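You operate a simulated robot arm through the tools that you are given. There is no shell and no other tool. Be economical: measure what you need, move in short steps, check, and stop when the job is done.

The job below is to be done with a simulated robot arm. You get a single attempt, and the scene is never put back.

## Task
Test the breaker at 15 mA, then at 30 mA.
Fine: slide it on first; one press at each. Dial to OFF after. Leave the breaker on if it tripped at 30, off if the display says HELD.

Only the result counts: the job must be done as asked and must still hold three seconds after the hand-in. Knocking over, shifting, dropping, spilling or breaking anything else fails it.

## Robot
A 6-joint arm with a two-finger parallel gripper, fixed in place. Base frame: the origin is at the foot of the arm, x ahead of it, y to its left, z up. Lengths are in mm, angles in degrees, forces in N, time in s.
With the tool pointing down near the work surface it reaches from about 220 to 660 mm from the base axis. Its first joint turns from -66.0 to 66.0 degrees. Payload 2.9 kg.
The TCP is the grasp point between the finger pads, 30 mm short of the fingertips. In the tool frame z runs along the fingers and y along their closing line. The gripper opens to 110 mm. The fingers are 20 mm wide and 10 mm thick; the gripper's body (48 by 112 mm) begins 55 mm behind the TCP.
Orientation is told as [roll, pitch, yaw] about the base's x, y, z axes, in that order, counted from this pose: with the fingers straight down and closing along the base's y, the tool's x points along the base's -x, its y along +y and its z along -z.

## Interface
- The arm moves only by the tool jog_arm. Its argument "plan" is a list of rows, each a list of 7 numbers: the finger opening in cm, from 0 to 11, then the shift along the tool's x, y, z in cm, then the turn, a rotation vector about the tool's x, y, z in degrees. In form: [[grip, tx, ty, tz, ax, ay, az], ...]. A call has 1 to 10 rows; each row shifts and turns the commanded pose from where the row before left it, along the tool's axes as they then stand. Rows are played at 5 a second. More than 50 mm and 8.6 degrees between two rows, or a gripper value outside its range, and nothing of the call is played. Where a pose cannot be reached the arm comes as near as it can. A force on the tool above 50 N (or 10 N above the force at the start of the call, whichever is more), or a blocked arm, ends the call early, and 0.2 s more pass. The fingers move at their own pace (about 108 mm/s each) and stop on an object; they squeeze with about 30 N. The grip force told is the motor's: it shows also when the fingers shut on nothing. Time passes only in rows, and 0.2 s behind the last, so rows that do not move let the fingers close. It gives the time, the measured TCP pose, the force on the tool (base axes), the opening and the grip force at its end, in the units of the frame above (readings bear some noise), with the torque about the TCP (base axes, N m) and any sound that the robot's microphone picked up, and new pictures: "views" is both (left out), scene, wrist or none.
- Cameras (640 x 400 px; columns grow to the right, rows downward): "scene" is fixed at [73.9, 421, 1410.5]; the picture's right is [-0.82, -0.57, 0.00], its down [-0.18, 0.26, -0.95] and it looks along [0.54, -0.78, -0.32] (base axes); focal length 341 px, centre (320, 200). "wrist" rides on the gripper at [72, 17, -103] in the tool frame; the picture's right is [-0.23, 0.97, 0.00], its down [-0.76, -0.18, -0.62] and it looks along [-0.61, -0.14, 0.78] (tool axes); focal length 222 px, centre (320, 200). There is no depth. A picture from a camera that has moved, and an enlarged one, comes with that camera's place and axes in the base frame and with its lens.
- zoom(camera, box): a new picture of the part [left, top, right, bottom] of that camera's present view, enlarged. No time passes.
- job_done(): hands the job in; it is judged then, once.

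Work in short steps. Places have to be worked out from the pictures, the camera data and where the tool is seen: move nearer, look again, correct. Check each grasp and each placing, and mend what went wrong. You have 120 turns and 200 pictures in all, those below and enlarged ones among them. Open the gripper and draw the arm clear of the work before you hand the job in, unless the task says otherwise; then end with one line.

The tools are called after "Emit:" by a JSON object that holds its "op" and its "data". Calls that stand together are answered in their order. jog_arm: Moves the arm, as the interface text tells. Its arguments: {"type":"object","properties":{"plan":{"type":"array","items":{"type":"array","items":{"type":"number"}}},"views":{"type":"string","enum":["both","scene","wrist","none"]}},"required":["plan"]} The other tools are called the same way: zoom (camera, box) takes an enlarged picture of a part of a camera's view; job_done () hands the job in.

At the start:

```text
time: 0.0
tool_pos: [421.4, 44.6, 1265.5]
ee_rot: [-0.1, 0.0, 0.0]
force: [0.3, 0.7, -1.0]
ft_torque: [0.01, -0.03, 0.01]
finger_gap: 109.9
grip_force: 0.0
```

scene: 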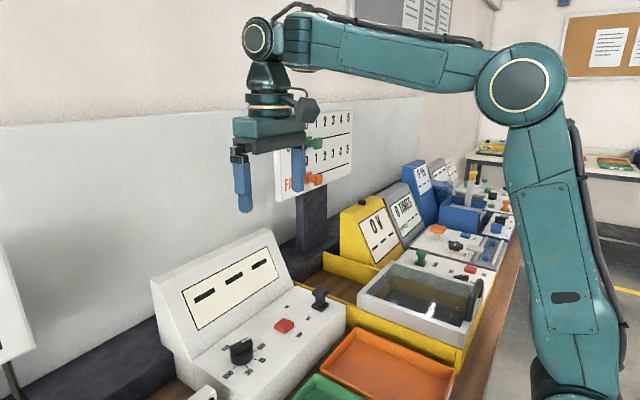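
wrist: 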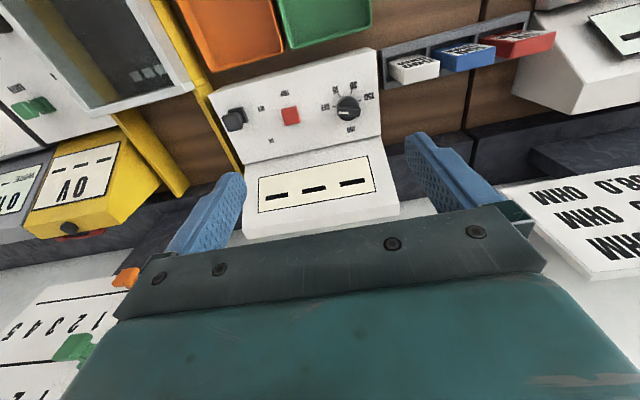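

The white box with a "---" display, dial, red button and black lever looks like the breaker tester; I zoom in to read the labels.

Emit:
{"op": "zoom", "data": {"camera": "wrist", "box": [200, 50, 400, 175]}}

Emit:
{"op": "zoom", "data": {"camera": "scene", "box": [140, 220, 380, 400]}}

```text
3.20 times, centred on (300, 112) of wrist
camera zoom: at [350.6, 62.3, 1371.0], right [0.23, 0.97, 0.0], down [0.76, -0.18, 0.62], along [0.61, -0.14, -0.78], focal length 711 px, centre (384, 480)
```

zoom: 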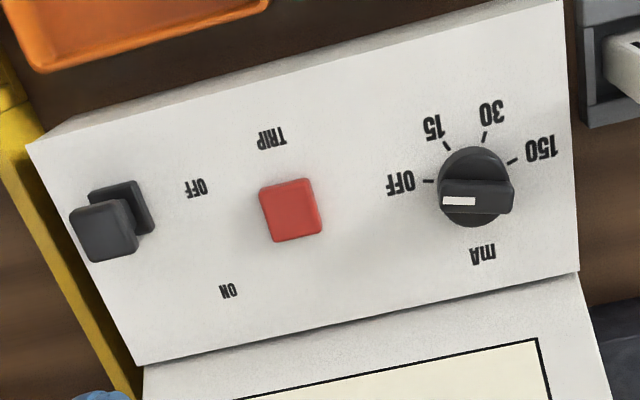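

```text
2.22 times, centred on (260, 310) of scene
camera zoom: at [73.9, 421.0, 1410.5], right [-0.82, -0.57, 0.0], down [-0.18, 0.26, -0.95], along [0.54, -0.78, -0.32], focal length 757 px, centre (453, -44)
```

zoom: 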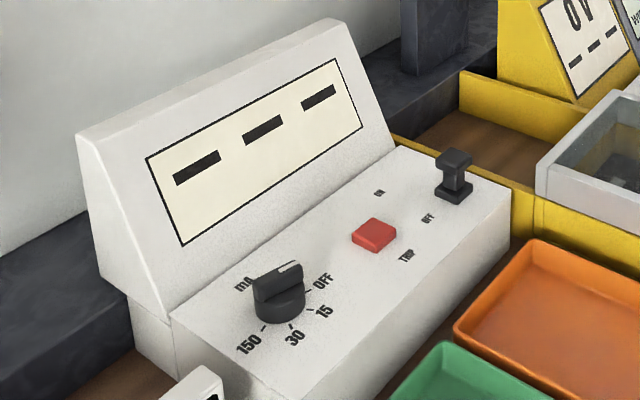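

The dial pointer is at OFF and the slider is in its OFF position (ON lies toward +x). Rough positions: slider [453,-125], button [478,-27], dial [487,86], panel z≈925. I move above the slider and look again.

Emit:
{"op": "jog_arm", "data": {"plan": [[6, -0.5, -2.9, 3.1, 0, 0, 0], [6, -0.5, -2.9, 3.1, 0, 0, 0], [6, -0.5, -2.9, 3.1, 0, 0, 0], [6, -0.5, -2.9, 3.1, 0, 0, 0], [6, -0.5, -2.9, 3.1, 0, 0, 0], [6, -0.5, -2.9, 3.1, 0, 0, 0], [6, 0, 0, 0, 0, 0, 0]]}}

```text
time: 1.6
tool_pos: [452.7, -126.6, 1080.9]
ee_rot: [0.1, -0.1, 0.1]
force: [0.2, 0.4, 0.3]
ft_torque: [0.0, -0.02, 0.0]
finger_gap: 59.9
grip_force: 0.1
camera wrist: at [381.4, -110.3, 1185.6], right [0.23, 0.97, 0.0], down [0.76, -0.18, 0.62], along [0.61, -0.14, -0.78], focal length 222 px, centre (320, 200)
```

scene: 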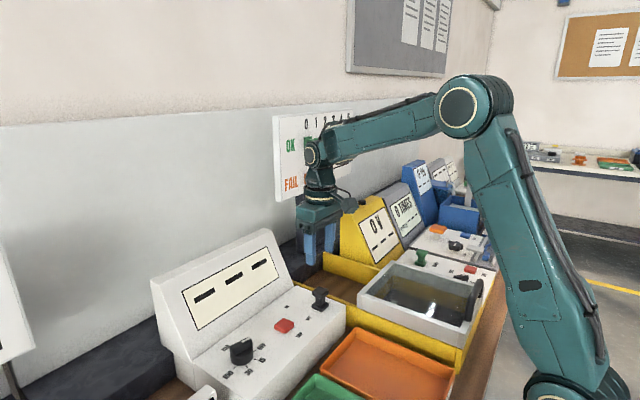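
wrist: 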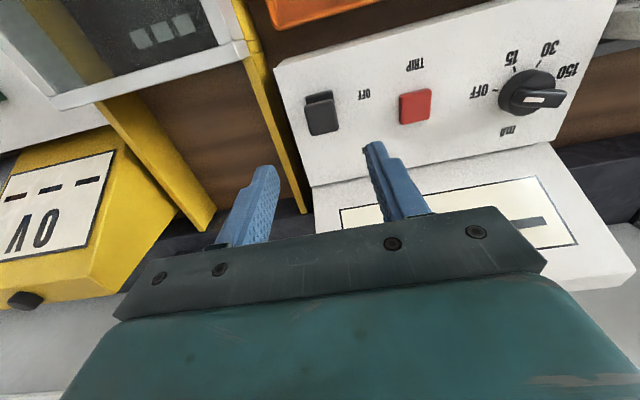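

The view is closer; I zoom in to triangulate the controls between the two wrist views.

Emit:
{"op": "zoom", "data": {"camera": "wrist", "box": [260, 30, 420, 130]}}

Emit:
{"op": "zoom", "data": {"camera": "wrist", "box": [440, 20, 600, 160]}}

```text
4.00 times, centred on (340, 80) of wrist
camera zoom: at [381.4, -110.3, 1185.6], right [0.23, 0.97, 0.0], down [0.76, -0.18, 0.62], along [0.61, -0.14, -0.78], focal length 888 px, centre (240, 680)
```

zoom: 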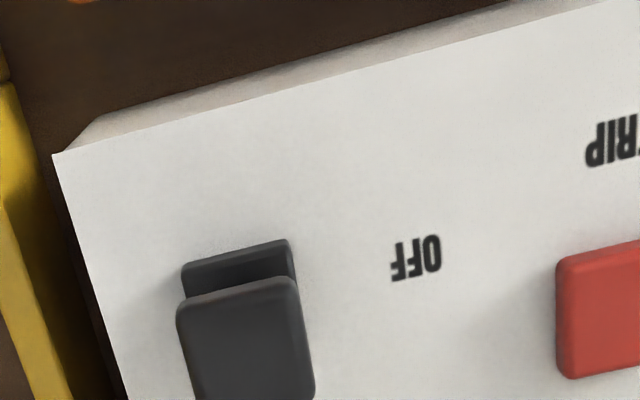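

```text
2.86 times, centred on (520, 90) of wrist
camera zoom: at [381.4, -110.3, 1185.6], right [0.23, 0.97, 0.0], down [0.76, -0.18, 0.62], along [0.61, -0.14, -0.78], focal length 635 px, centre (-251, 514)
```

zoom: 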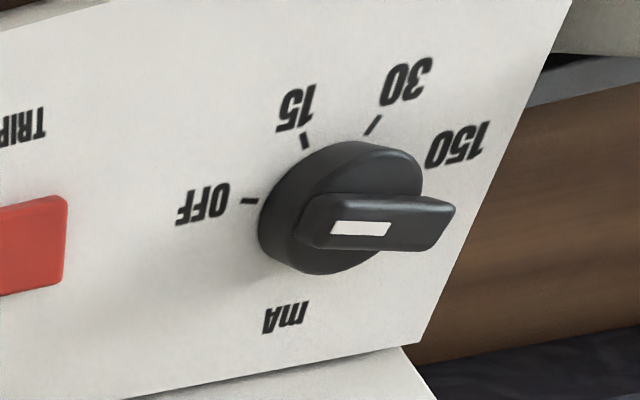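

Triangulated: button top [477,-24,930], slider cap top [452,-124,967], cap about 30 mm. I descend over the slider with the fingers straddling it in y.

Emit:
{"op": "jog_arm", "data": {"plan": [[6, 0, 0.26, 4, 0, 0, 0], [6, 0, 0, 4, 0, 0, 0], [6, 0, 0, 2.6, 0, 0, 0], [6, 0, 0, 0, 0, 0, 0]]}}

```text
time: 2.6
tool_pos: [455.4, -126.6, 974.8]
ee_rot: [0.0, 0.0, 0.0]
force: [0.4, 1.0, 0.2]
ft_torque: [-0.02, -0.02, 0.04]
finger_gap: 60.0
grip_force: 0.1
camera wrist: at [382.6, -109.4, 1079.2], right [0.23, 0.97, 0.0], down [0.76, -0.18, 0.62], along [0.61, -0.14, -0.78], focal length 222 px, centre (320, 200)
```

scene: 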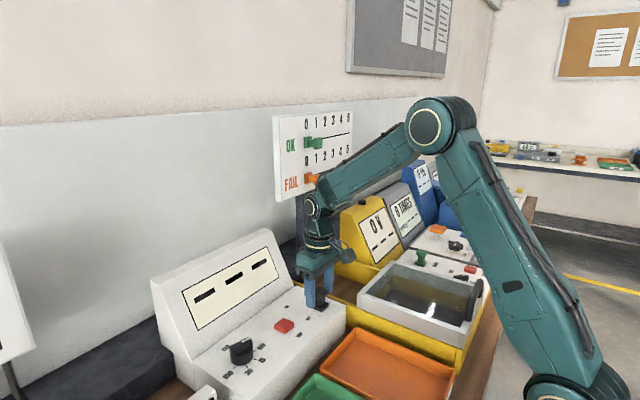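
wrist: 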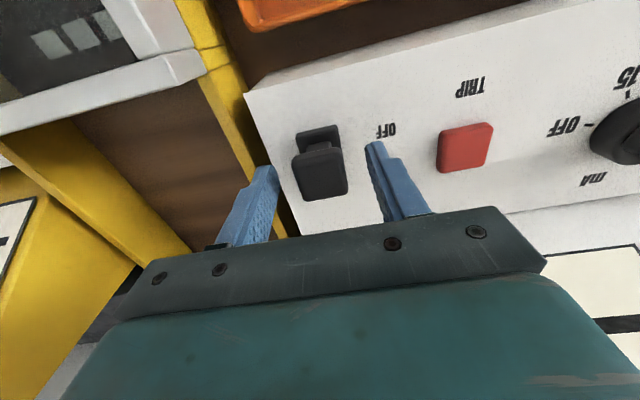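

The slider is centred between the fingers. I lower 12 mm more and close.

Emit:
{"op": "jog_arm", "data": {"plan": [[6, 0, 0, 1.2, 0, 0, 0], [3, 0, 0, 0, 0, 0, 0], [2.4, 0, 0, 0, 0, 0, 0], [1.5, 0, 0, 0, 0, 0, 0], [1.5, 0, 0, 0, 0, 0, 0]]}}

```text
time: 3.8
tool_pos: [454.0, -125.1, 962.6]
ee_rot: [0.1, 0.0, 0.0]
force: [-0.7, 10.2, -3.9]
ft_torque: [-0.56, -0.27, -0.26]
finger_gap: 30.0
grip_force: 45.0
camera wrist: at [382.4, -108.4, 1066.7], right [0.23, 0.97, 0.0], down [0.76, -0.18, 0.62], along [0.61, -0.14, -0.78], focal length 222 px, centre (320, 200)
```

scene: 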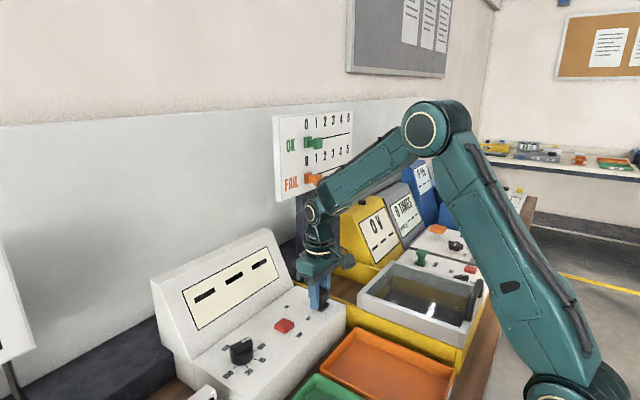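
wrist: 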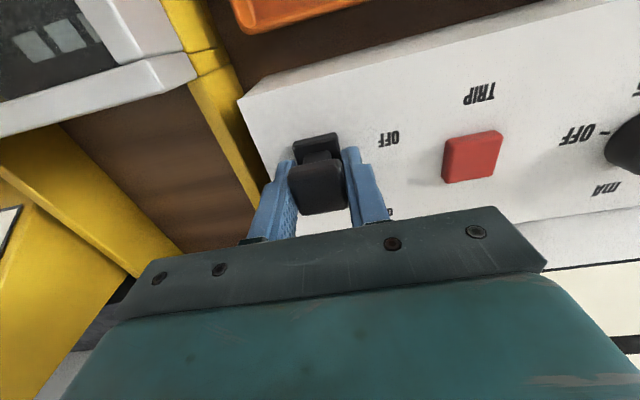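

The cap is gripped (30 mm). I slide it toward +x in small steps, watching force.

Emit:
{"op": "jog_arm", "data": {"plan": [[1.5, -0.5, 0.15, 0, 0, 0, 0], [1.5, -0.8, 0, 0, 0, 0, 0], [1.5, -0.8, 0, 0, 0, 0, 0], [1.5, -0.8, 0, 0, 0, 0, 0], [1.5, 0, 0, 0, 0, 0, 0]]}}

```text
time: 5.0
tool_pos: [482.0, -124.9, 963.0]
ee_rot: [0.0, 0.0, -0.1]
force: [-0.1, -4.4, -7.3]
ft_torque: [0.03, 0.78, 0.7]
finger_gap: 30.1
grip_force: 45.7
camera wrist: at [410.4, -108.1, 1066.7], right [0.23, 0.97, 0.0], down [0.76, -0.18, 0.62], along [0.61, -0.14, -0.78], focal length 222 px, centre (320, 200)
```

scene: 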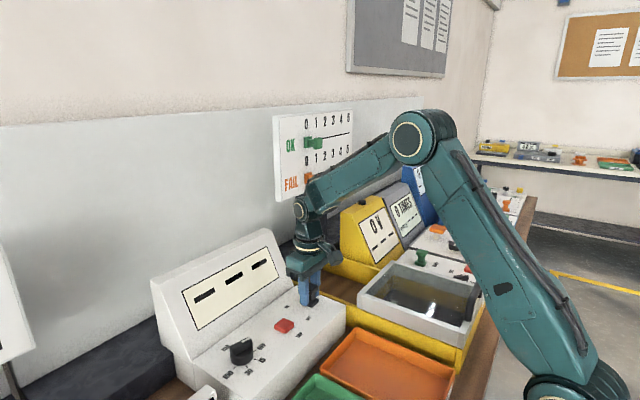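
wrist: 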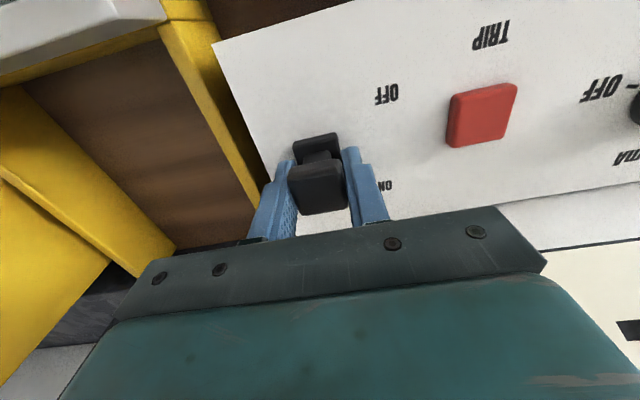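

It slides freely; ON label still lies beyond. I continue another ~20 mm.

Emit:
{"op": "jog_arm", "data": {"plan": [[1.5, -0.6, 0, 0, 0, 0, 0], [1.5, -0.6, 0, 0, 0, 0, 0], [1.5, -0.4, 0, 0, 0, 0, 0], [1.5, -0.4, 0, 0, 0, 0, 0], [1.5, 0, 0, 0, 0, 0, 0]], "views": "wrist"}}

```text
time: 6.2
tool_pos: [501.2, -125.9, 962.1]
ee_rot: [-0.1, 0.0, -0.1]
force: [-0.5, -9.3, -11.9]
ft_torque: [-0.37, 0.15, 0.06]
finger_gap: 30.0
grip_force: 44.8
camera wrist: at [429.6, -108.0, 1066.7], right [0.23, 0.97, 0.0], down [0.76, -0.18, 0.62], along [0.61, -0.14, -0.78], focal length 222 px, centre (320, 200)
```

wrist: 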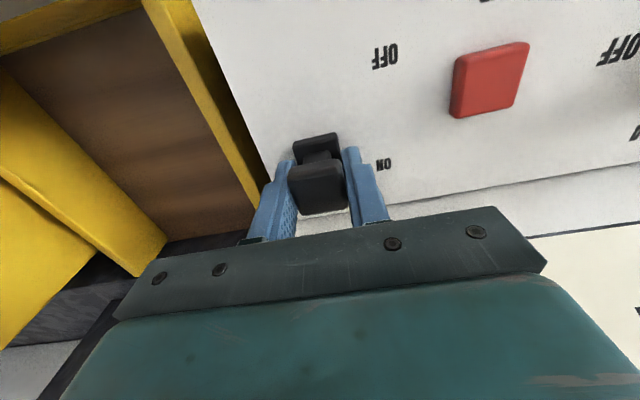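

The ON label is still ~14 mm further; I continue until alignment or an end stop.

Emit:
{"op": "jog_arm", "data": {"plan": [[1.5, -0.4, -0.1, 0.08, 0, 0, 0], [1.5, -0.4, 0, 0, 0, 0, 0], [1.5, -0.4, 0, 0, 0, 0, 0], [1.5, -0.3, 0, 0, 0, 0, 0], [1.5, 0, 0, 0, 0, 0, 0]], "views": "wrist"}}

```text
time: 7.4
tool_pos: [510.5, -124.3, 960.8]
ee_rot: [0.2, 0.8, -0.2]
force: [-41.9, -9.9, 6.1]
ft_torque: [-1.34, 0.55, 0.21]
finger_gap: 30.2
grip_force: 44.8
camera wrist: at [441.0, -108.3, 1066.9], right [0.23, 0.97, 0.0], down [0.77, -0.18, 0.61], along [0.59, -0.14, -0.79], focal length 222 px, centre (320, 200)
```

wrist: 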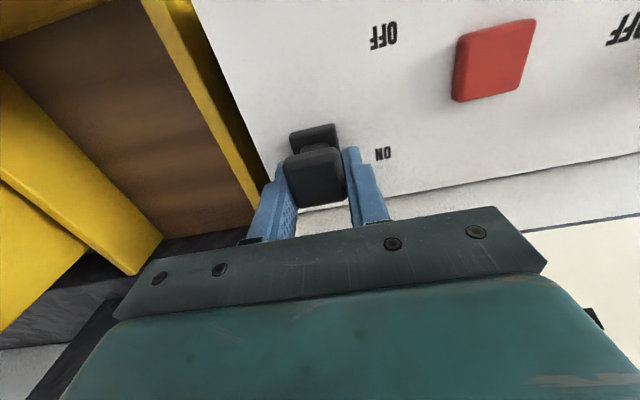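

End stop reached at x≈510 (42 N). I relax the command, open, and rise.

Emit:
{"op": "jog_arm", "data": {"plan": [[1.5, 0.45, 0, 0, 0, 0, 0], [3.5, 0, 0, 0, 0, 0, 0], [5, 0, 0, 0, 0, 0, 0], [6, 0, 0, 0, 0, 0, 0], [6, 0, 0, -3, 0, 0, 0], [6, 0, 0, -5, 0, 0, 0], [6, 0, 0, 0, 0, 0, 0]]}}

```text
time: 9.0
tool_pos: [511.0, -124.7, 1041.9]
ee_rot: [0.0, 0.0, 0.0]
force: [0.2, -0.5, 0.2]
ft_torque: [-0.04, 0.05, -0.01]
finger_gap: 60.1
grip_force: 0.0
camera wrist: at [439.4, -107.7, 1146.5], right [0.23, 0.97, 0.0], down [0.76, -0.18, 0.62], along [0.61, -0.14, -0.78], focal length 222 px, centre (320, 200)
```

scene: 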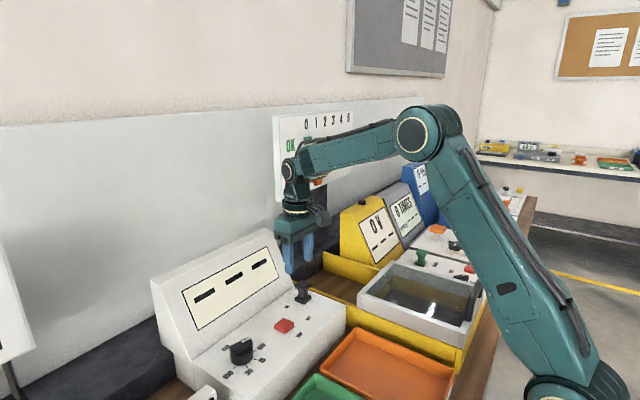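
wrist: 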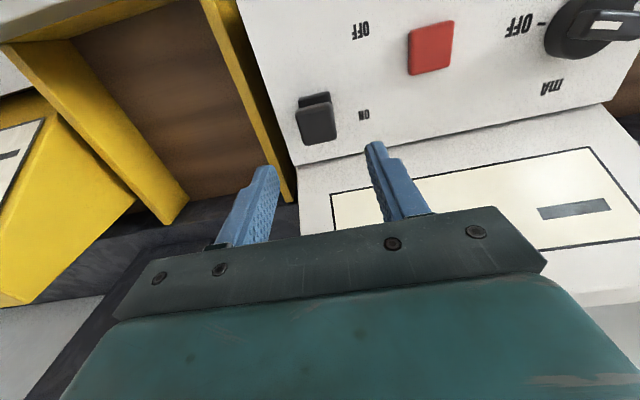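

Slider is in ON. Dial bar triangulates to about [487,85,955], with the bar along y. I translate above it, then yaw +90° so the fingers close along x.

Emit:
{"op": "jog_arm", "data": {"plan": [[6, 0.48, 4.2, 0, 0, 0, 0], [6, 0.48, 4.2, 0, 0, 0, 0], [6, 0.48, 4.2, 0, 0, 0, 0], [6, 0.48, 4.2, 0, 0, 0, 0], [6, 0.44, 4.2, 0, 0, 0, 0], [6, 0, 0, 0, 0, 0, 0]], "views": "none"}}

Emit:
{"op": "jog_arm", "data": {"plan": [[6, 0, 0, 0, 0, 0, -8.4], [6, 0, 0, 0, 0, 0, -8.4], [6, 0, 0, 0, 0, 0, -8.4], [6, 0, 0, 0, 0, 0, -8.4], [6, 0, 0, 0, 0, 0, -8.4], [6, 0, 0, 0, 0, 0, -8.4], [6, 0, 0, 0, 0, 0, -8.4], [6, 0, 0, 0, 0, 0, -8.4], [6, 0, 0, 0, 0, 0, -8.4], [6, 0, 0, 0, 0, 0, -8.4]]}}

```text
time: 10.4
tool_pos: [489.0, 86.9, 1041.2]
ee_rot: [0.0, 0.0, 0.0]
force: [0.3, 0.4, -0.1]
ft_torque: [-0.01, 0.03, -0.01]
finger_gap: 60.0
grip_force: 0.1
```

```text
time: 12.6
tool_pos: [489.1, 85.3, 1041.7]
ee_rot: [0.1, 0.0, 84.2]
force: [-0.4, -0.2, 1.3]
ft_torque: [0.0, 0.02, -0.01]
finger_gap: 60.1
grip_force: 0.0
camera wrist: at [465.3, 14.7, 1146.1], right [-0.95, 0.32, 0.0], down [0.25, 0.74, 0.62], along [0.2, 0.59, -0.78], focal length 222 px, centre (320, 200)
```

scene: 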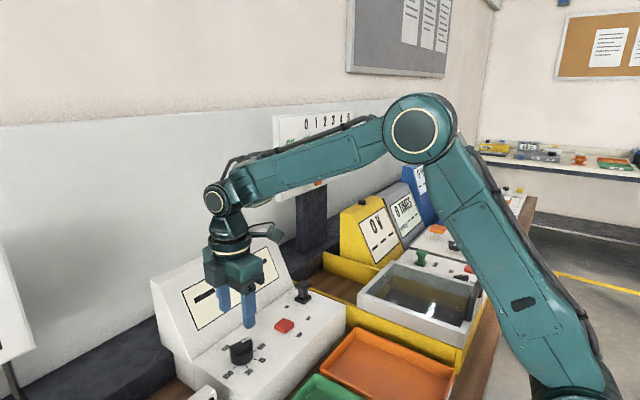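
wrist: 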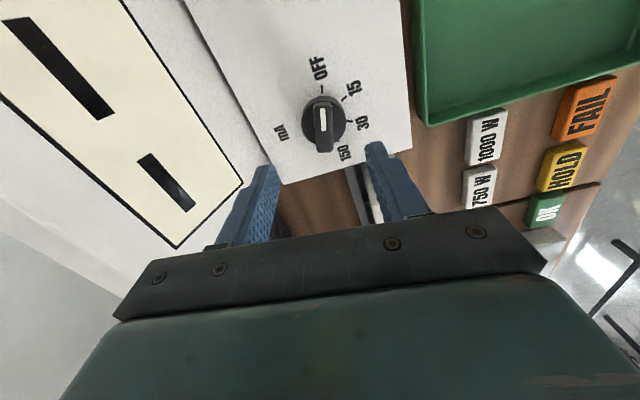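

Emit:
{"op": "zoom", "data": {"camera": "wrist", "box": [260, 50, 388, 170]}}

```text
3.33 times, centred on (324, 110) of wrist
camera zoom: at [465.3, 14.7, 1146.1], right [-0.95, 0.32, 0.0], down [0.25, 0.74, 0.62], along [0.2, 0.59, -0.78], focal length 740 px, centre (307, 500)
```

zoom: 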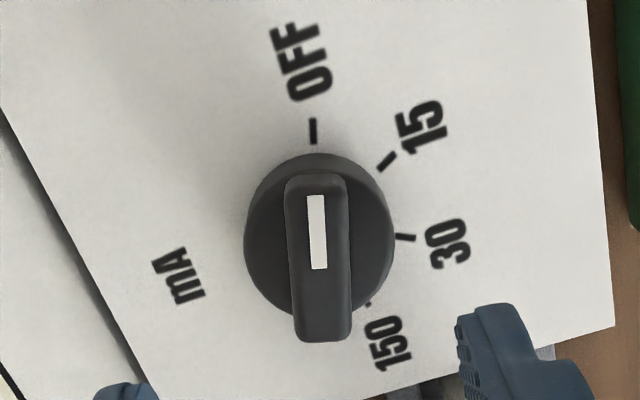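

The ticks fit a circle about (487,87): OFF at ~16° past -y, then 15 / 30 / 150 each ~48° further clockwise. The bar needs tool yaw ≈74°, so I turn +10° about tool z and descend partway.

Emit:
{"op": "jog_arm", "data": {"plan": [[4.5, 0, 0, 0, 0, 0, 5], [4, 0, 0, 2.5, 0, 0, 5], [4, 0, 0, 3.0, 0, 0, 0], [4, 0, 0, 0, 0, 0, 0]]}}

```text
time: 13.6
tool_pos: [487.2, 86.0, 985.0]
ee_rot: [0.0, 0.0, 74.0]
force: [-0.5, -0.5, 0.3]
ft_torque: [0.02, 0.0, 0.0]
finger_gap: 40.0
grip_force: 0.1
camera wrist: at [452.5, 20.6, 1090.3], right [-0.87, 0.49, 0.0], down [0.38, 0.68, 0.62], along [0.3, 0.54, -0.78], focal length 222 px, centre (320, 200)
```

scene: 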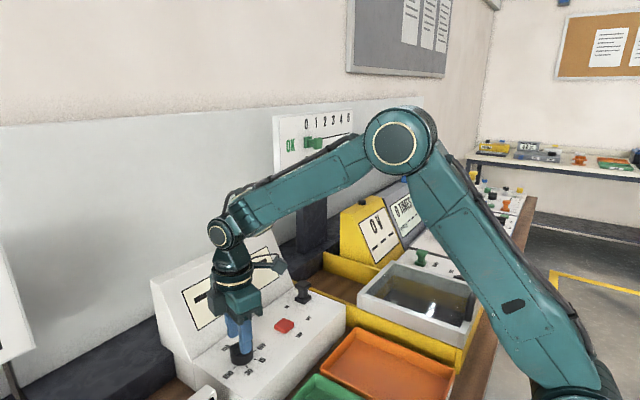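
wrist: 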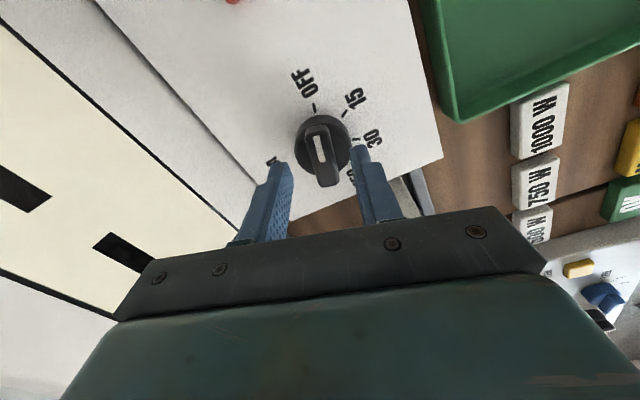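

The bar sits centred between the fingers and aligned. I lower 15 mm and close.

Emit:
{"op": "jog_arm", "data": {"plan": [[4, 0, 0, 1.0, 0, 0, 0], [4, 0, 0, 0.5, 0, 0, 0], [2, 0, 0, 0, 0, 0, 0], [0.5, 0, 0, 0, 0, 0, 0], [0.5, 0, 0, 0, 0, 0, 0]], "views": "wrist"}}

```text
time: 14.5
tool_pos: [485.8, 86.8, 974.9]
ee_rot: [0.2, -0.1, 74.5]
force: [-15.4, 3.2, 12.7]
ft_torque: [0.1, 0.17, -0.02]
finger_gap: 16.9
grip_force: 11.6
stopped in row 4: the force on the tool passed its limit at 60 N (the readings are from after the stop); the commanded pose is now the measured one
camera wrist: at [451.6, 21.4, 1079.2], right [-0.88, 0.48, 0.0], down [0.38, 0.68, 0.62], along [0.3, 0.55, -0.78], focal length 222 px, centre (320, 200)
```

wrist: 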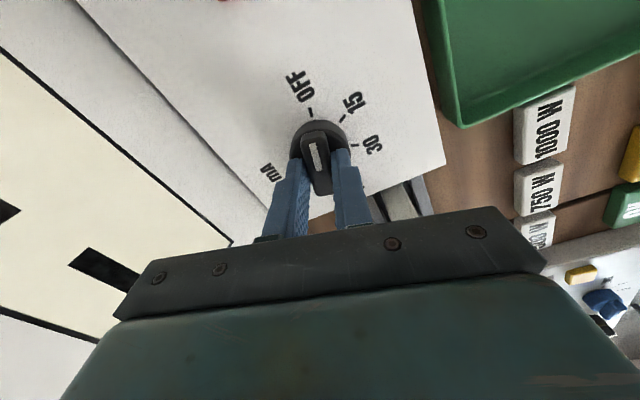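

The tips touched the disc top at TCP z≈975. I raise 1.5 mm and finish closing on the bar.

Emit:
{"op": "jog_arm", "data": {"plan": [[1.8, 0, 0, -0.15, 0, 0, 0], [1.2, 0, 0, 0, 0, 0, 0], [0.5, 0, 0, 0, 0, 0, 0], [0.5, 0, 0, 0, 0, 0, 0]], "views": "wrist"}}

```text
time: 15.5
tool_pos: [485.3, 86.1, 975.0]
ee_rot: [0.4, 0.1, 74.3]
force: [-18.1, 9.6, 0.8]
ft_torque: [0.27, 0.2, -0.01]
finger_gap: 16.2
grip_force: 11.7
camera wrist: at [451.3, 21.6, 1079.3], right [-0.88, 0.48, 0.0], down [0.38, 0.68, 0.62], along [0.3, 0.55, -0.78], focal length 222 px, centre (320, 200)
```

wrist: 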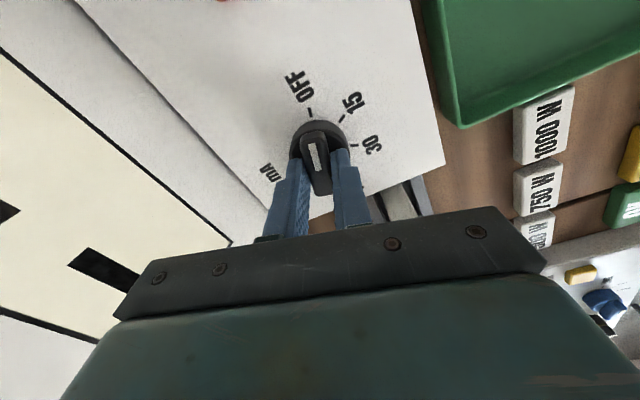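

A sideways load of ~20 N along tool +y means the grip is off-centre; I shift slightly in +y to centre it.

Emit:
{"op": "jog_arm", "data": {"plan": [[0.5, 0, 0.1, 0, 0, 0, 0], [0.5, 0, 0.1, 0, 0, 0, 0], [0.5, 0, 0, 0, 0, 0, 0]], "views": "none"}}

```text
time: 16.3
tool_pos: [485.3, 88.1, 974.3]
ee_rot: [0.0, -0.1, 74.2]
force: [-3.1, 7.5, -5.9]
ft_torque: [-0.58, 0.31, 0.02]
finger_gap: 15.8
grip_force: 44.6
```

Firm grip now (gap 15.8, 45 N). I turn the dial 48° clockwise to 15.

Emit:
{"op": "jog_arm", "data": {"plan": [[0.5, 0, 0, 0, 0, 0, 8], [0.5, 0, 0, 0, 0, 0, 8], [0.5, 0, 0, 0, 0, 0, 8], [0.5, 0, 0, 0, 0, 0, 8], [0.5, 0, 0, 0, 0, 0, 8], [0.5, 0, 0, 0, 0, 0, 8], [0.5, 0, 0, 0, 0, 0, 0]], "views": "wrist"}}

```text
time: 17.9
tool_pos: [486.1, 87.4, 974.5]
ee_rot: [0.1, 0.0, 26.1]
force: [17.0, -1.7, -30.0]
ft_torque: [-0.19, -0.23, -0.02]
finger_gap: 15.8
grip_force: 45.1
camera wrist: at [415.3, 69.2, 1079.3], right [-0.22, 0.97, 0.0], down [0.76, 0.17, 0.62], along [0.61, 0.14, -0.78], focal length 222 px, centre (320, 200)
```

wrist: 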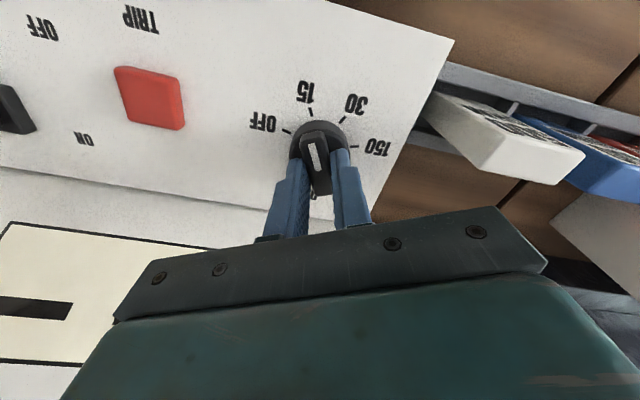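

The pointer is at 15. I open and rise, then check the setting from above.

Emit:
{"op": "jog_arm", "data": {"plan": [[1.8, 0, 0, 0, 0, 0, 0], [3, 0, 0, 0, 0, 0, 0], [4, 0, 0, 0, 0, 0, 0], [4, 0, 0, -3, 0, 0, 0], [4, 0, 0, -3.5, 0, 0, 0], [4, 0, 0, 0, 0, 0, 0]]}}

Emit:
{"op": "zoom", "data": {"camera": "wrist", "box": [80, 20, 400, 200]}}

```text
time: 19.3
tool_pos: [485.0, 87.1, 1041.7]
ee_rot: [0.1, 0.0, 26.2]
force: [0.4, 0.1, -0.1]
ft_torque: [-0.02, -0.03, 0.0]
finger_gap: 40.1
grip_force: 0.1
camera wrist: at [414.4, 70.3, 1146.4], right [-0.23, 0.97, 0.0], down [0.76, 0.18, 0.62], along [0.61, 0.14, -0.78], focal length 222 px, centre (320, 200)
```

scene: 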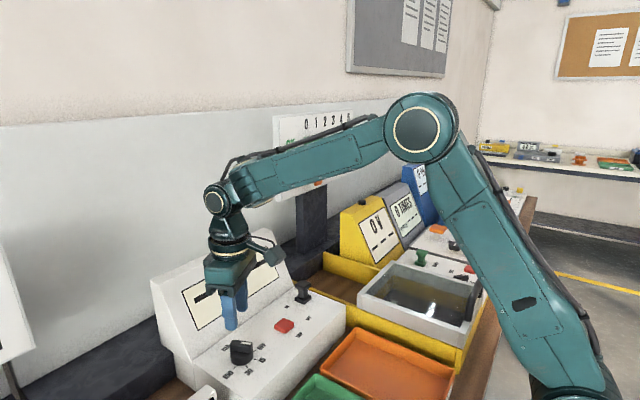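
wrist: 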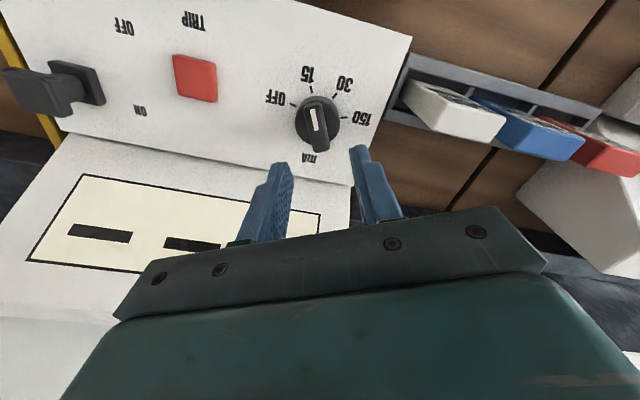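

```text
2.00 times, centred on (240, 110) of wrist
camera zoom: at [414.4, 70.3, 1146.4], right [-0.23, 0.97, 0.0], down [0.76, 0.18, 0.62], along [0.61, 0.14, -0.78], focal length 444 px, centre (480, 380)
```

zoom: 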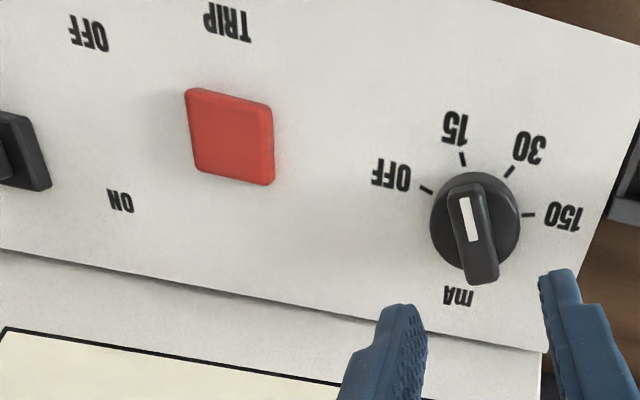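

Pointer is clearly on 15. I close the fingers and move over the red button, then look.

Emit:
{"op": "jog_arm", "data": {"plan": [[2, 1.89, -3.2, 0, 0, 0, 0], [0, 1.89, -3.2, 0, 0, 0, 0], [0, 1.89, -3.2, 0, 0, 0, 0], [0, 0, 0, 4, 0, 0, 0], [0, 0, 0, 2, 0, 0, 0], [0, 0, 0, 0, 0, 0, 0]]}}

```text
time: 20.7
tool_pos: [476.8, -22.7, 981.9]
ee_rot: [0.2, -0.1, 26.2]
force: [0.6, -0.4, 0.1]
ft_torque: [0.03, -0.02, 0.01]
finger_gap: 0.1
grip_force: 29.7
camera wrist: at [405.3, -40.5, 1086.0], right [-0.23, 0.97, 0.0], down [0.76, 0.18, 0.62], along [0.61, 0.14, -0.78], focal length 222 px, centre (320, 200)
```

scene: 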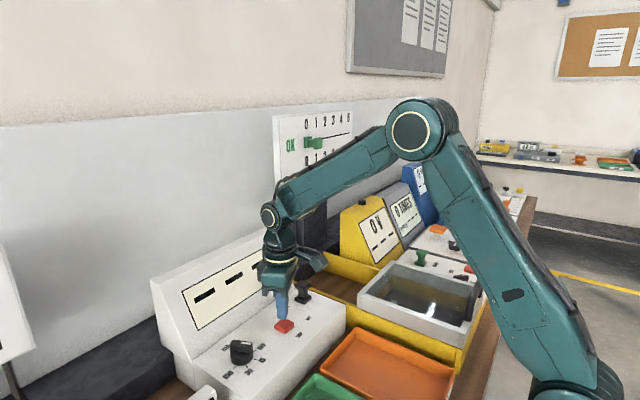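
wrist: 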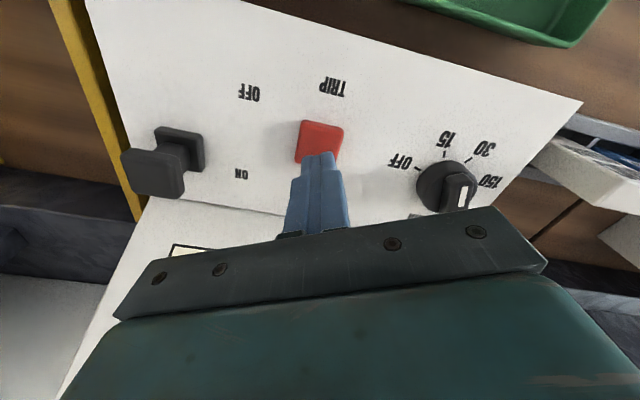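

Fingertips are ~22 mm above the button and centred. I press down once, gradually.

Emit:
{"op": "jog_arm", "data": {"plan": [[0, 0, 0, 1.8, 0, 0, 0], [0, 0, 0, 0.4, 0, 0, 0], [0, 0, 0, 0.2, 0, 0, 0], [0, 0, 0, 0.2, 0, 0, 0], [0, 0, 0, 0.2, 0, 0, 0], [0, 0, 0, 0, 0, 0, 0]]}}

```text
time: 22.1
tool_pos: [477.5, -23.8, 954.8]
ee_rot: [-0.1, -0.3, 26.2]
force: [-7.0, 1.2, 39.5]
ft_torque: [-0.03, 0.34, -0.08]
finger_gap: 0.1
grip_force: 29.7
heard: click
camera wrist: at [405.2, -41.0, 1059.1], right [-0.23, 0.97, 0.0], down [0.76, 0.18, 0.63], along [0.61, 0.14, -0.78], focal length 222 px, centre (320, 200)
```

scene: 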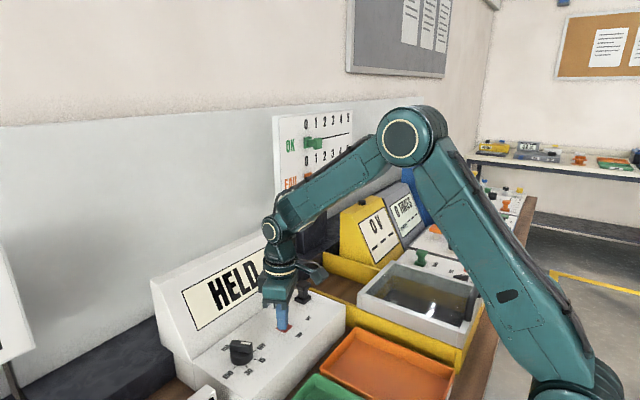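
wrist: 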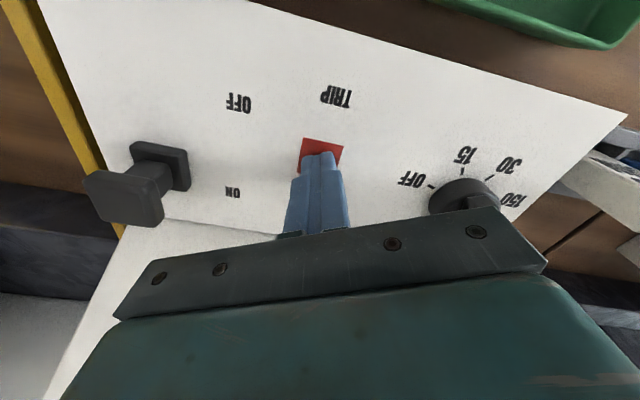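

A click, and the display reads HELD at 15 mA; the slider is still ON. I lift off and go back over the dial.

Emit:
{"op": "jog_arm", "data": {"plan": [[0, 0, 0, -4, 0, 0, 0], [0, 0, 0, -4.8, 0, 0, 0], [0, -1.89, 3.2, 0, 0, 0, 0], [2, -1.89, 3.2, 0, 0, 0, 0], [4, -1.89, 3.2, 0, 0, 0, 0], [4, 0, 0, 3, 0, 0, 0], [4, 0, 0, 2.5, 0, 0, 0], [4, 0, 0, 0, 0, 0, 0]]}}

```text
time: 23.9
tool_pos: [485.4, 88.8, 984.4]
ee_rot: [0.1, -0.1, 26.1]
force: [-0.3, 0.0, 0.3]
ft_torque: [0.01, -0.02, 0.01]
finger_gap: 40.0
grip_force: 0.1
camera wrist: at [413.2, 71.1, 1088.3], right [-0.23, 0.97, 0.0], down [0.76, 0.18, 0.62], along [0.61, 0.14, -0.78], focal length 222 px, centre (320, 200)
```

scene: 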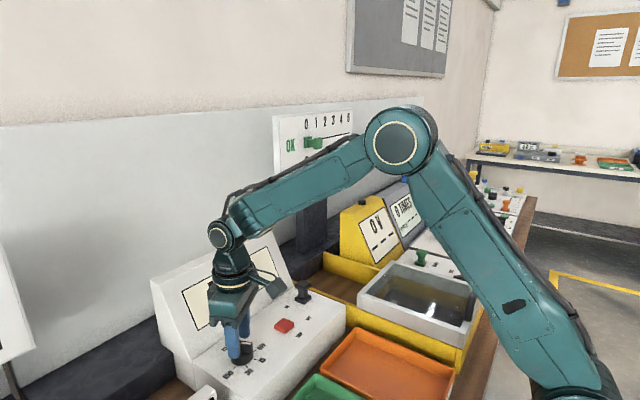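
wrist: 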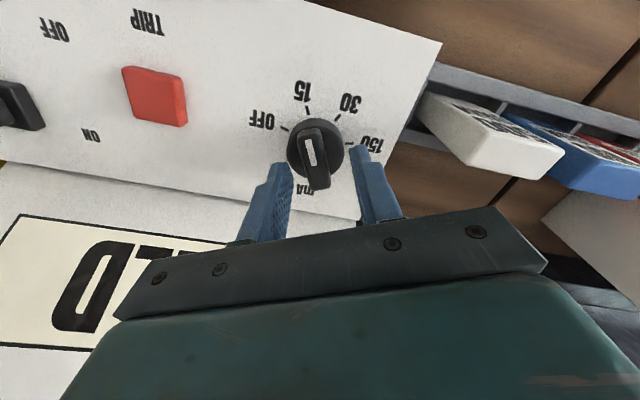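

Aligned over the bar; I lower 8.5 mm and close.

Emit:
{"op": "jog_arm", "data": {"plan": [[4, 0, -0.1, 0.85, 0, 0, 0], [2.4, 0, 0, 0, 0, 0, 0], [1.6, 0, 0, 0, 0, 0, 0], [0.5, 0, 0, 0, 0, 0, 0], [0.5, 0, 0, 0, 0, 0, 0]], "views": "none"}}

```text
time: 25.1
tool_pos: [484.6, 85.4, 975.4]
ee_rot: [0.1, -0.1, 26.1]
force: [7.6, -14.7, -7.3]
ft_torque: [-0.19, -0.7, 0.04]
finger_gap: 16.0
grip_force: 45.1
```

Firmly gripped. I turn another 48° clockwise to 30.

Emit:
{"op": "jog_arm", "data": {"plan": [[0.5, 0, -0.05, 0, 0, 0, 8], [0.5, 0, 0, 0, 0, 0, 8], [0.5, 0, 0, 0, 0, 0, 8], [0.5, 0, 0, 0, 0, 0, 8], [0.5, 0, 0, 0, 0, 0, 8], [0.5, 0, 0, 0, 0, 0, 8], [0.5, 0, 0, 0, 0, 0, 0]], "views": "wrist"}}

```text
time: 26.7
tool_pos: [485.9, 84.9, 975.5]
ee_rot: [-0.1, 0.2, -21.9]
force: [5.6, -17.5, -31.2]
ft_torque: [-0.53, -0.81, -0.02]
finger_gap: 15.9
grip_force: 45.1
camera wrist: at [426.4, 127.3, 1080.3], right [0.58, 0.82, 0.0], down [0.64, -0.45, 0.62], along [0.51, -0.36, -0.78], focal length 222 px, centre (320, 200)
```

wrist: 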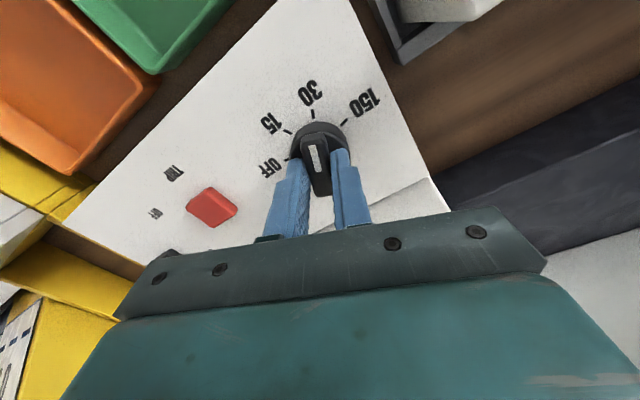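

Pointer is at 30. I open and rise, then check.

Emit:
{"op": "jog_arm", "data": {"plan": [[1.8, 0, 0, 0, 0, 0, 0], [3, 0, 0, 0, 0, 0, 0], [4, 0, 0, 0, 0, 0, 0], [4, 0, 0, -3, 0, 0, 0], [4, 0, 0, -3.5, 0, 0, 0], [4, 0, 0, 0, 0, 0, 0]]}}

Emit:
{"op": "zoom", "data": {"camera": "wrist", "box": [180, 40, 420, 200]}}

```text
time: 28.1
tool_pos: [486.9, 85.3, 1042.6]
ee_rot: [0.1, 0.0, -21.8]
force: [0.4, -0.4, -0.3]
ft_torque: [0.01, -0.03, -0.02]
finger_gap: 40.1
grip_force: 0.0
camera wrist: at [426.2, 126.7, 1147.1], right [0.57, 0.82, 0.0], down [0.64, -0.45, 0.62], along [0.51, -0.36, -0.78], focal length 222 px, centre (320, 200)
```

scene: 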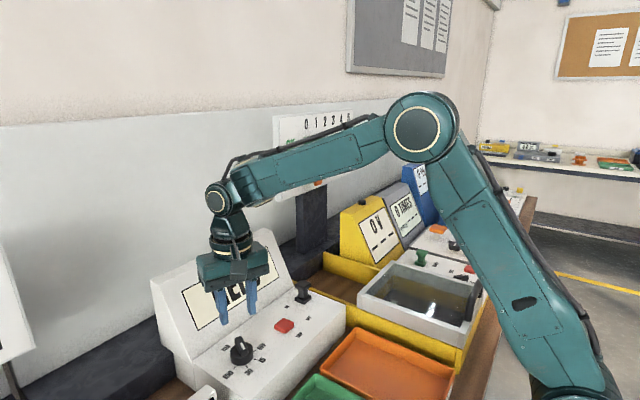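
wrist: 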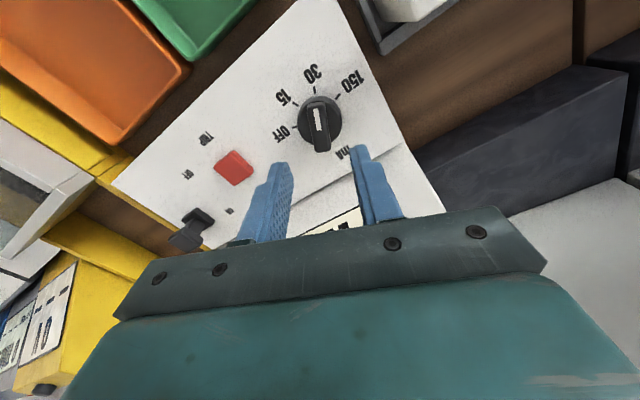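

```text
2.50 times, centred on (300, 120) of wrist
camera zoom: at [426.2, 126.7, 1147.1], right [0.57, 0.82, 0.0], down [0.64, -0.45, 0.62], along [0.51, -0.36, -0.78], focal length 555 px, centre (370, 400)
```

zoom: 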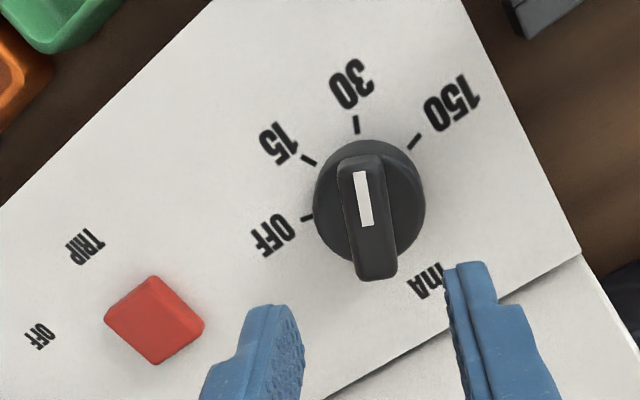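

Dial is on 30. Now to the button again, with this yaw's tool axes.

Emit:
{"op": "jog_arm", "data": {"plan": [[2, -1.07, -3.49, 0, 0, 0, 0], [0, -1.07, -3.49, 0, 0, 0, 0], [0, -1.07, -3.49, 0, 0, 0, 0], [0, 0, 0, 4, 0, 0, 0], [0, 0, 0, 2, 0, 0, 0], [0, 0, 0, 0, 0, 0, 0]], "views": "wrist"}}

```text
time: 29.5
tool_pos: [479.0, -22.8, 982.2]
ee_rot: [0.2, 0.1, -21.8]
force: [-0.7, -0.5, 0.7]
ft_torque: [-0.01, -0.01, -0.05]
finger_gap: 0.0
grip_force: 29.9
camera wrist: at [418.7, 18.6, 1086.6], right [0.57, 0.82, 0.0], down [0.64, -0.45, 0.62], along [0.51, -0.36, -0.78], focal length 222 px, centre (320, 200)
```

wrist: 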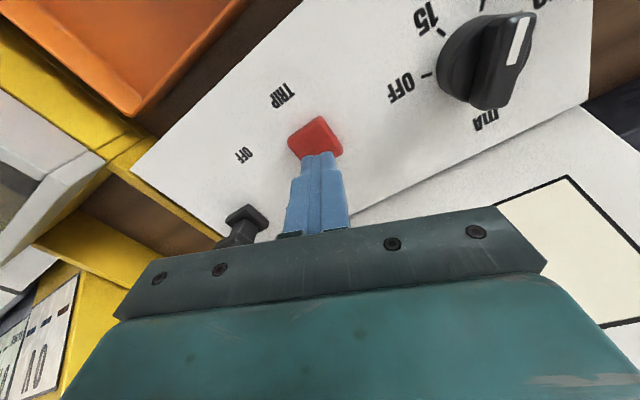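

Centred over the button; one press as before.

Emit:
{"op": "jog_arm", "data": {"plan": [[0, 0, 0, 1.8, 0, 0, 0], [0, 0, 0, 0.4, 0, 0, 0], [0, 0, 0, 0.2, 0, 0, 0], [0, 0, 0, 0.2, 0, 0, 0], [0, 0, 0, 0.2, 0, 0, 0], [0, 0, 0, 0, 0, 0, 0]]}}

```text
time: 30.9
tool_pos: [478.3, -23.3, 955.2]
ee_rot: [0.2, 0.0, -21.8]
force: [-8.2, 2.5, 30.5]
ft_torque: [0.07, 0.23, -0.03]
finger_gap: 0.0
grip_force: 29.8
heard: click
camera wrist: at [417.0, 19.1, 1059.8], right [0.57, 0.82, 0.0], down [0.64, -0.45, 0.62], along [0.51, -0.35, -0.78], focal length 222 px, centre (320, 200)
```

scene: 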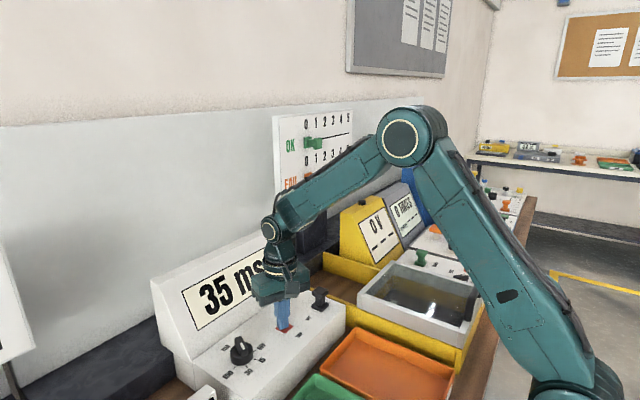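
wrist: 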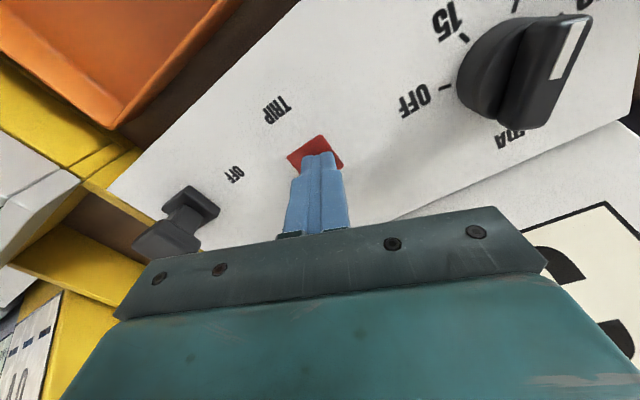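

Display shows 35 ms: it tripped at 30, and the slider jumped back to OFF. So the dial goes to OFF and then the breaker gets slid back on. I lift and return to the dial.

Emit:
{"op": "jog_arm", "data": {"plan": [[0, 0, 0, -4, 0, 0, 0], [0, 0, 0, -4.8, 0, 0, 0], [0, 1.07, 3.49, 0, 0, 0, 0], [2, 1.07, 3.49, 0, 0, 0, 0], [4, 1.07, 3.49, 0, 0, 0, 0], [4, 0, 0, 3, 0, 0, 0], [4, 0, 0, 2.5, 0, 0, 0], [4, 0, 0, 0, 0, 0, 0]]}}

```text
time: 32.7
tool_pos: [486.2, 85.3, 988.6]
ee_rot: [0.1, 0.0, -21.7]
force: [-0.4, -0.4, -0.1]
ft_torque: [-0.03, 0.02, 0.0]
finger_gap: 40.0
grip_force: 0.1
camera wrist: at [425.7, 127.5, 1093.2], right [0.57, 0.82, 0.0], down [0.64, -0.45, 0.62], along [0.51, -0.36, -0.78], focal length 222 px, centre (320, 200)
```

scene: 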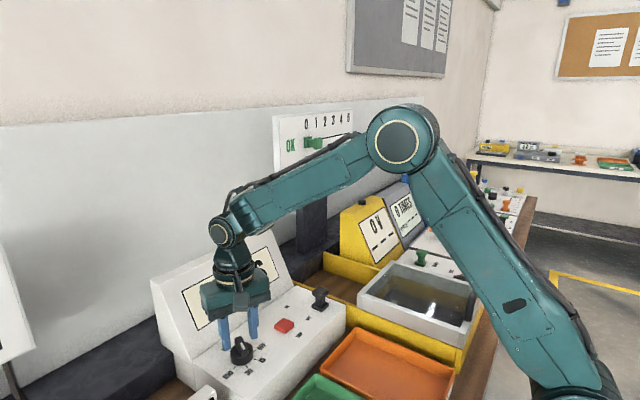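
wrist: 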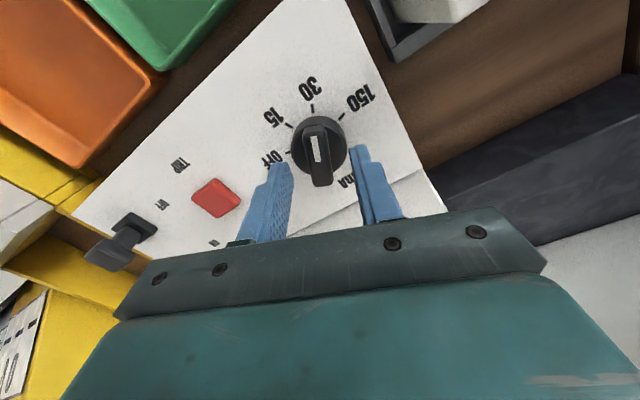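

Bar is centred; lower 12.5 mm and close.

Emit:
{"op": "jog_arm", "data": {"plan": [[4, 0, 0, 1.25, 0, 0, 0], [2.4, 0, 0, 0, 0, 0, 0], [1.6, 0, 0, 0, 0, 0, 0], [0.5, 0, 0, 0, 0, 0, 0], [0.5, 0, 0, 0, 0, 0, 0]], "views": "none"}}

```text
time: 33.9
tool_pos: [486.0, 84.6, 975.0]
ee_rot: [0.0, 0.1, -22.0]
force: [0.2, -11.7, -3.0]
ft_torque: [-0.45, -0.23, 0.0]
finger_gap: 15.6
grip_force: 46.0
```

Gripped. I turn 96° counter-clockwise, back to OFF (first part).

Emit:
{"op": "jog_arm", "data": {"plan": [[0.5, 0, 0, 0, 0, 0, -8], [0.5, 0, 0, 0, 0, 0, -8], [0.5, 0, 0, 0, 0, 0, -8], [0.5, 0, 0, 0, 0, 0, -8], [0.5, 0, 0, 0, 0, 0, -8], [0.5, 0, 0, 0, 0, 0, -8], [0.5, 0, 0, 0, 0, 0, 0]], "views": "none"}}

Emit:
{"op": "jog_arm", "data": {"plan": [[0.5, 0, 0, 0, 0, 0, -8], [0.5, 0, 0, 0, 0, 0, -8], [0.5, 0, 0, 0, 0, 0, -8], [0.5, 0, 0, 0, 0, 0, -8], [0.5, 0, 0, 0, 0, 0, -8], [0.5, 0, 0, 0, 0, 0, -8], [0.5, 0, 0, 0, 0, 0, 0]], "views": "wrist"}}

```text
time: 35.5
tool_pos: [486.9, 85.4, 974.2]
ee_rot: [0.0, -0.1, 26.4]
force: [-11.5, -12.6, 17.1]
ft_torque: [-0.3, 0.08, 0.0]
finger_gap: 15.7
grip_force: 44.7
```

```text
time: 37.1
tool_pos: [486.4, 86.2, 974.4]
ee_rot: [0.1, -0.1, 74.5]
force: [-19.0, 5.5, 18.9]
ft_torque: [0.01, 0.31, -0.05]
finger_gap: 16.0
grip_force: 45.4
camera wrist: at [450.9, 20.6, 1079.5], right [-0.88, 0.48, 0.0], down [0.38, 0.68, 0.62], along [0.3, 0.55, -0.78], focal length 222 px, centre (320, 200)
```

wrist: 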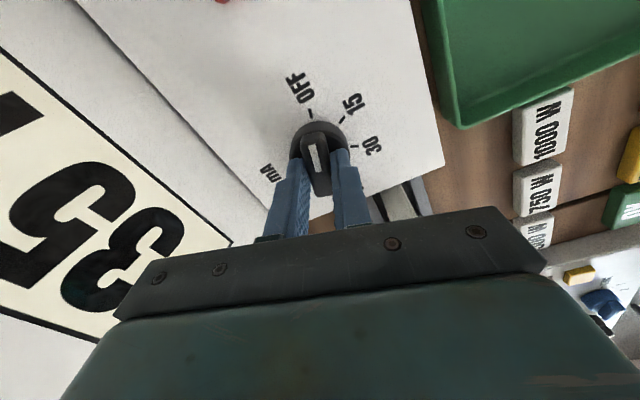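

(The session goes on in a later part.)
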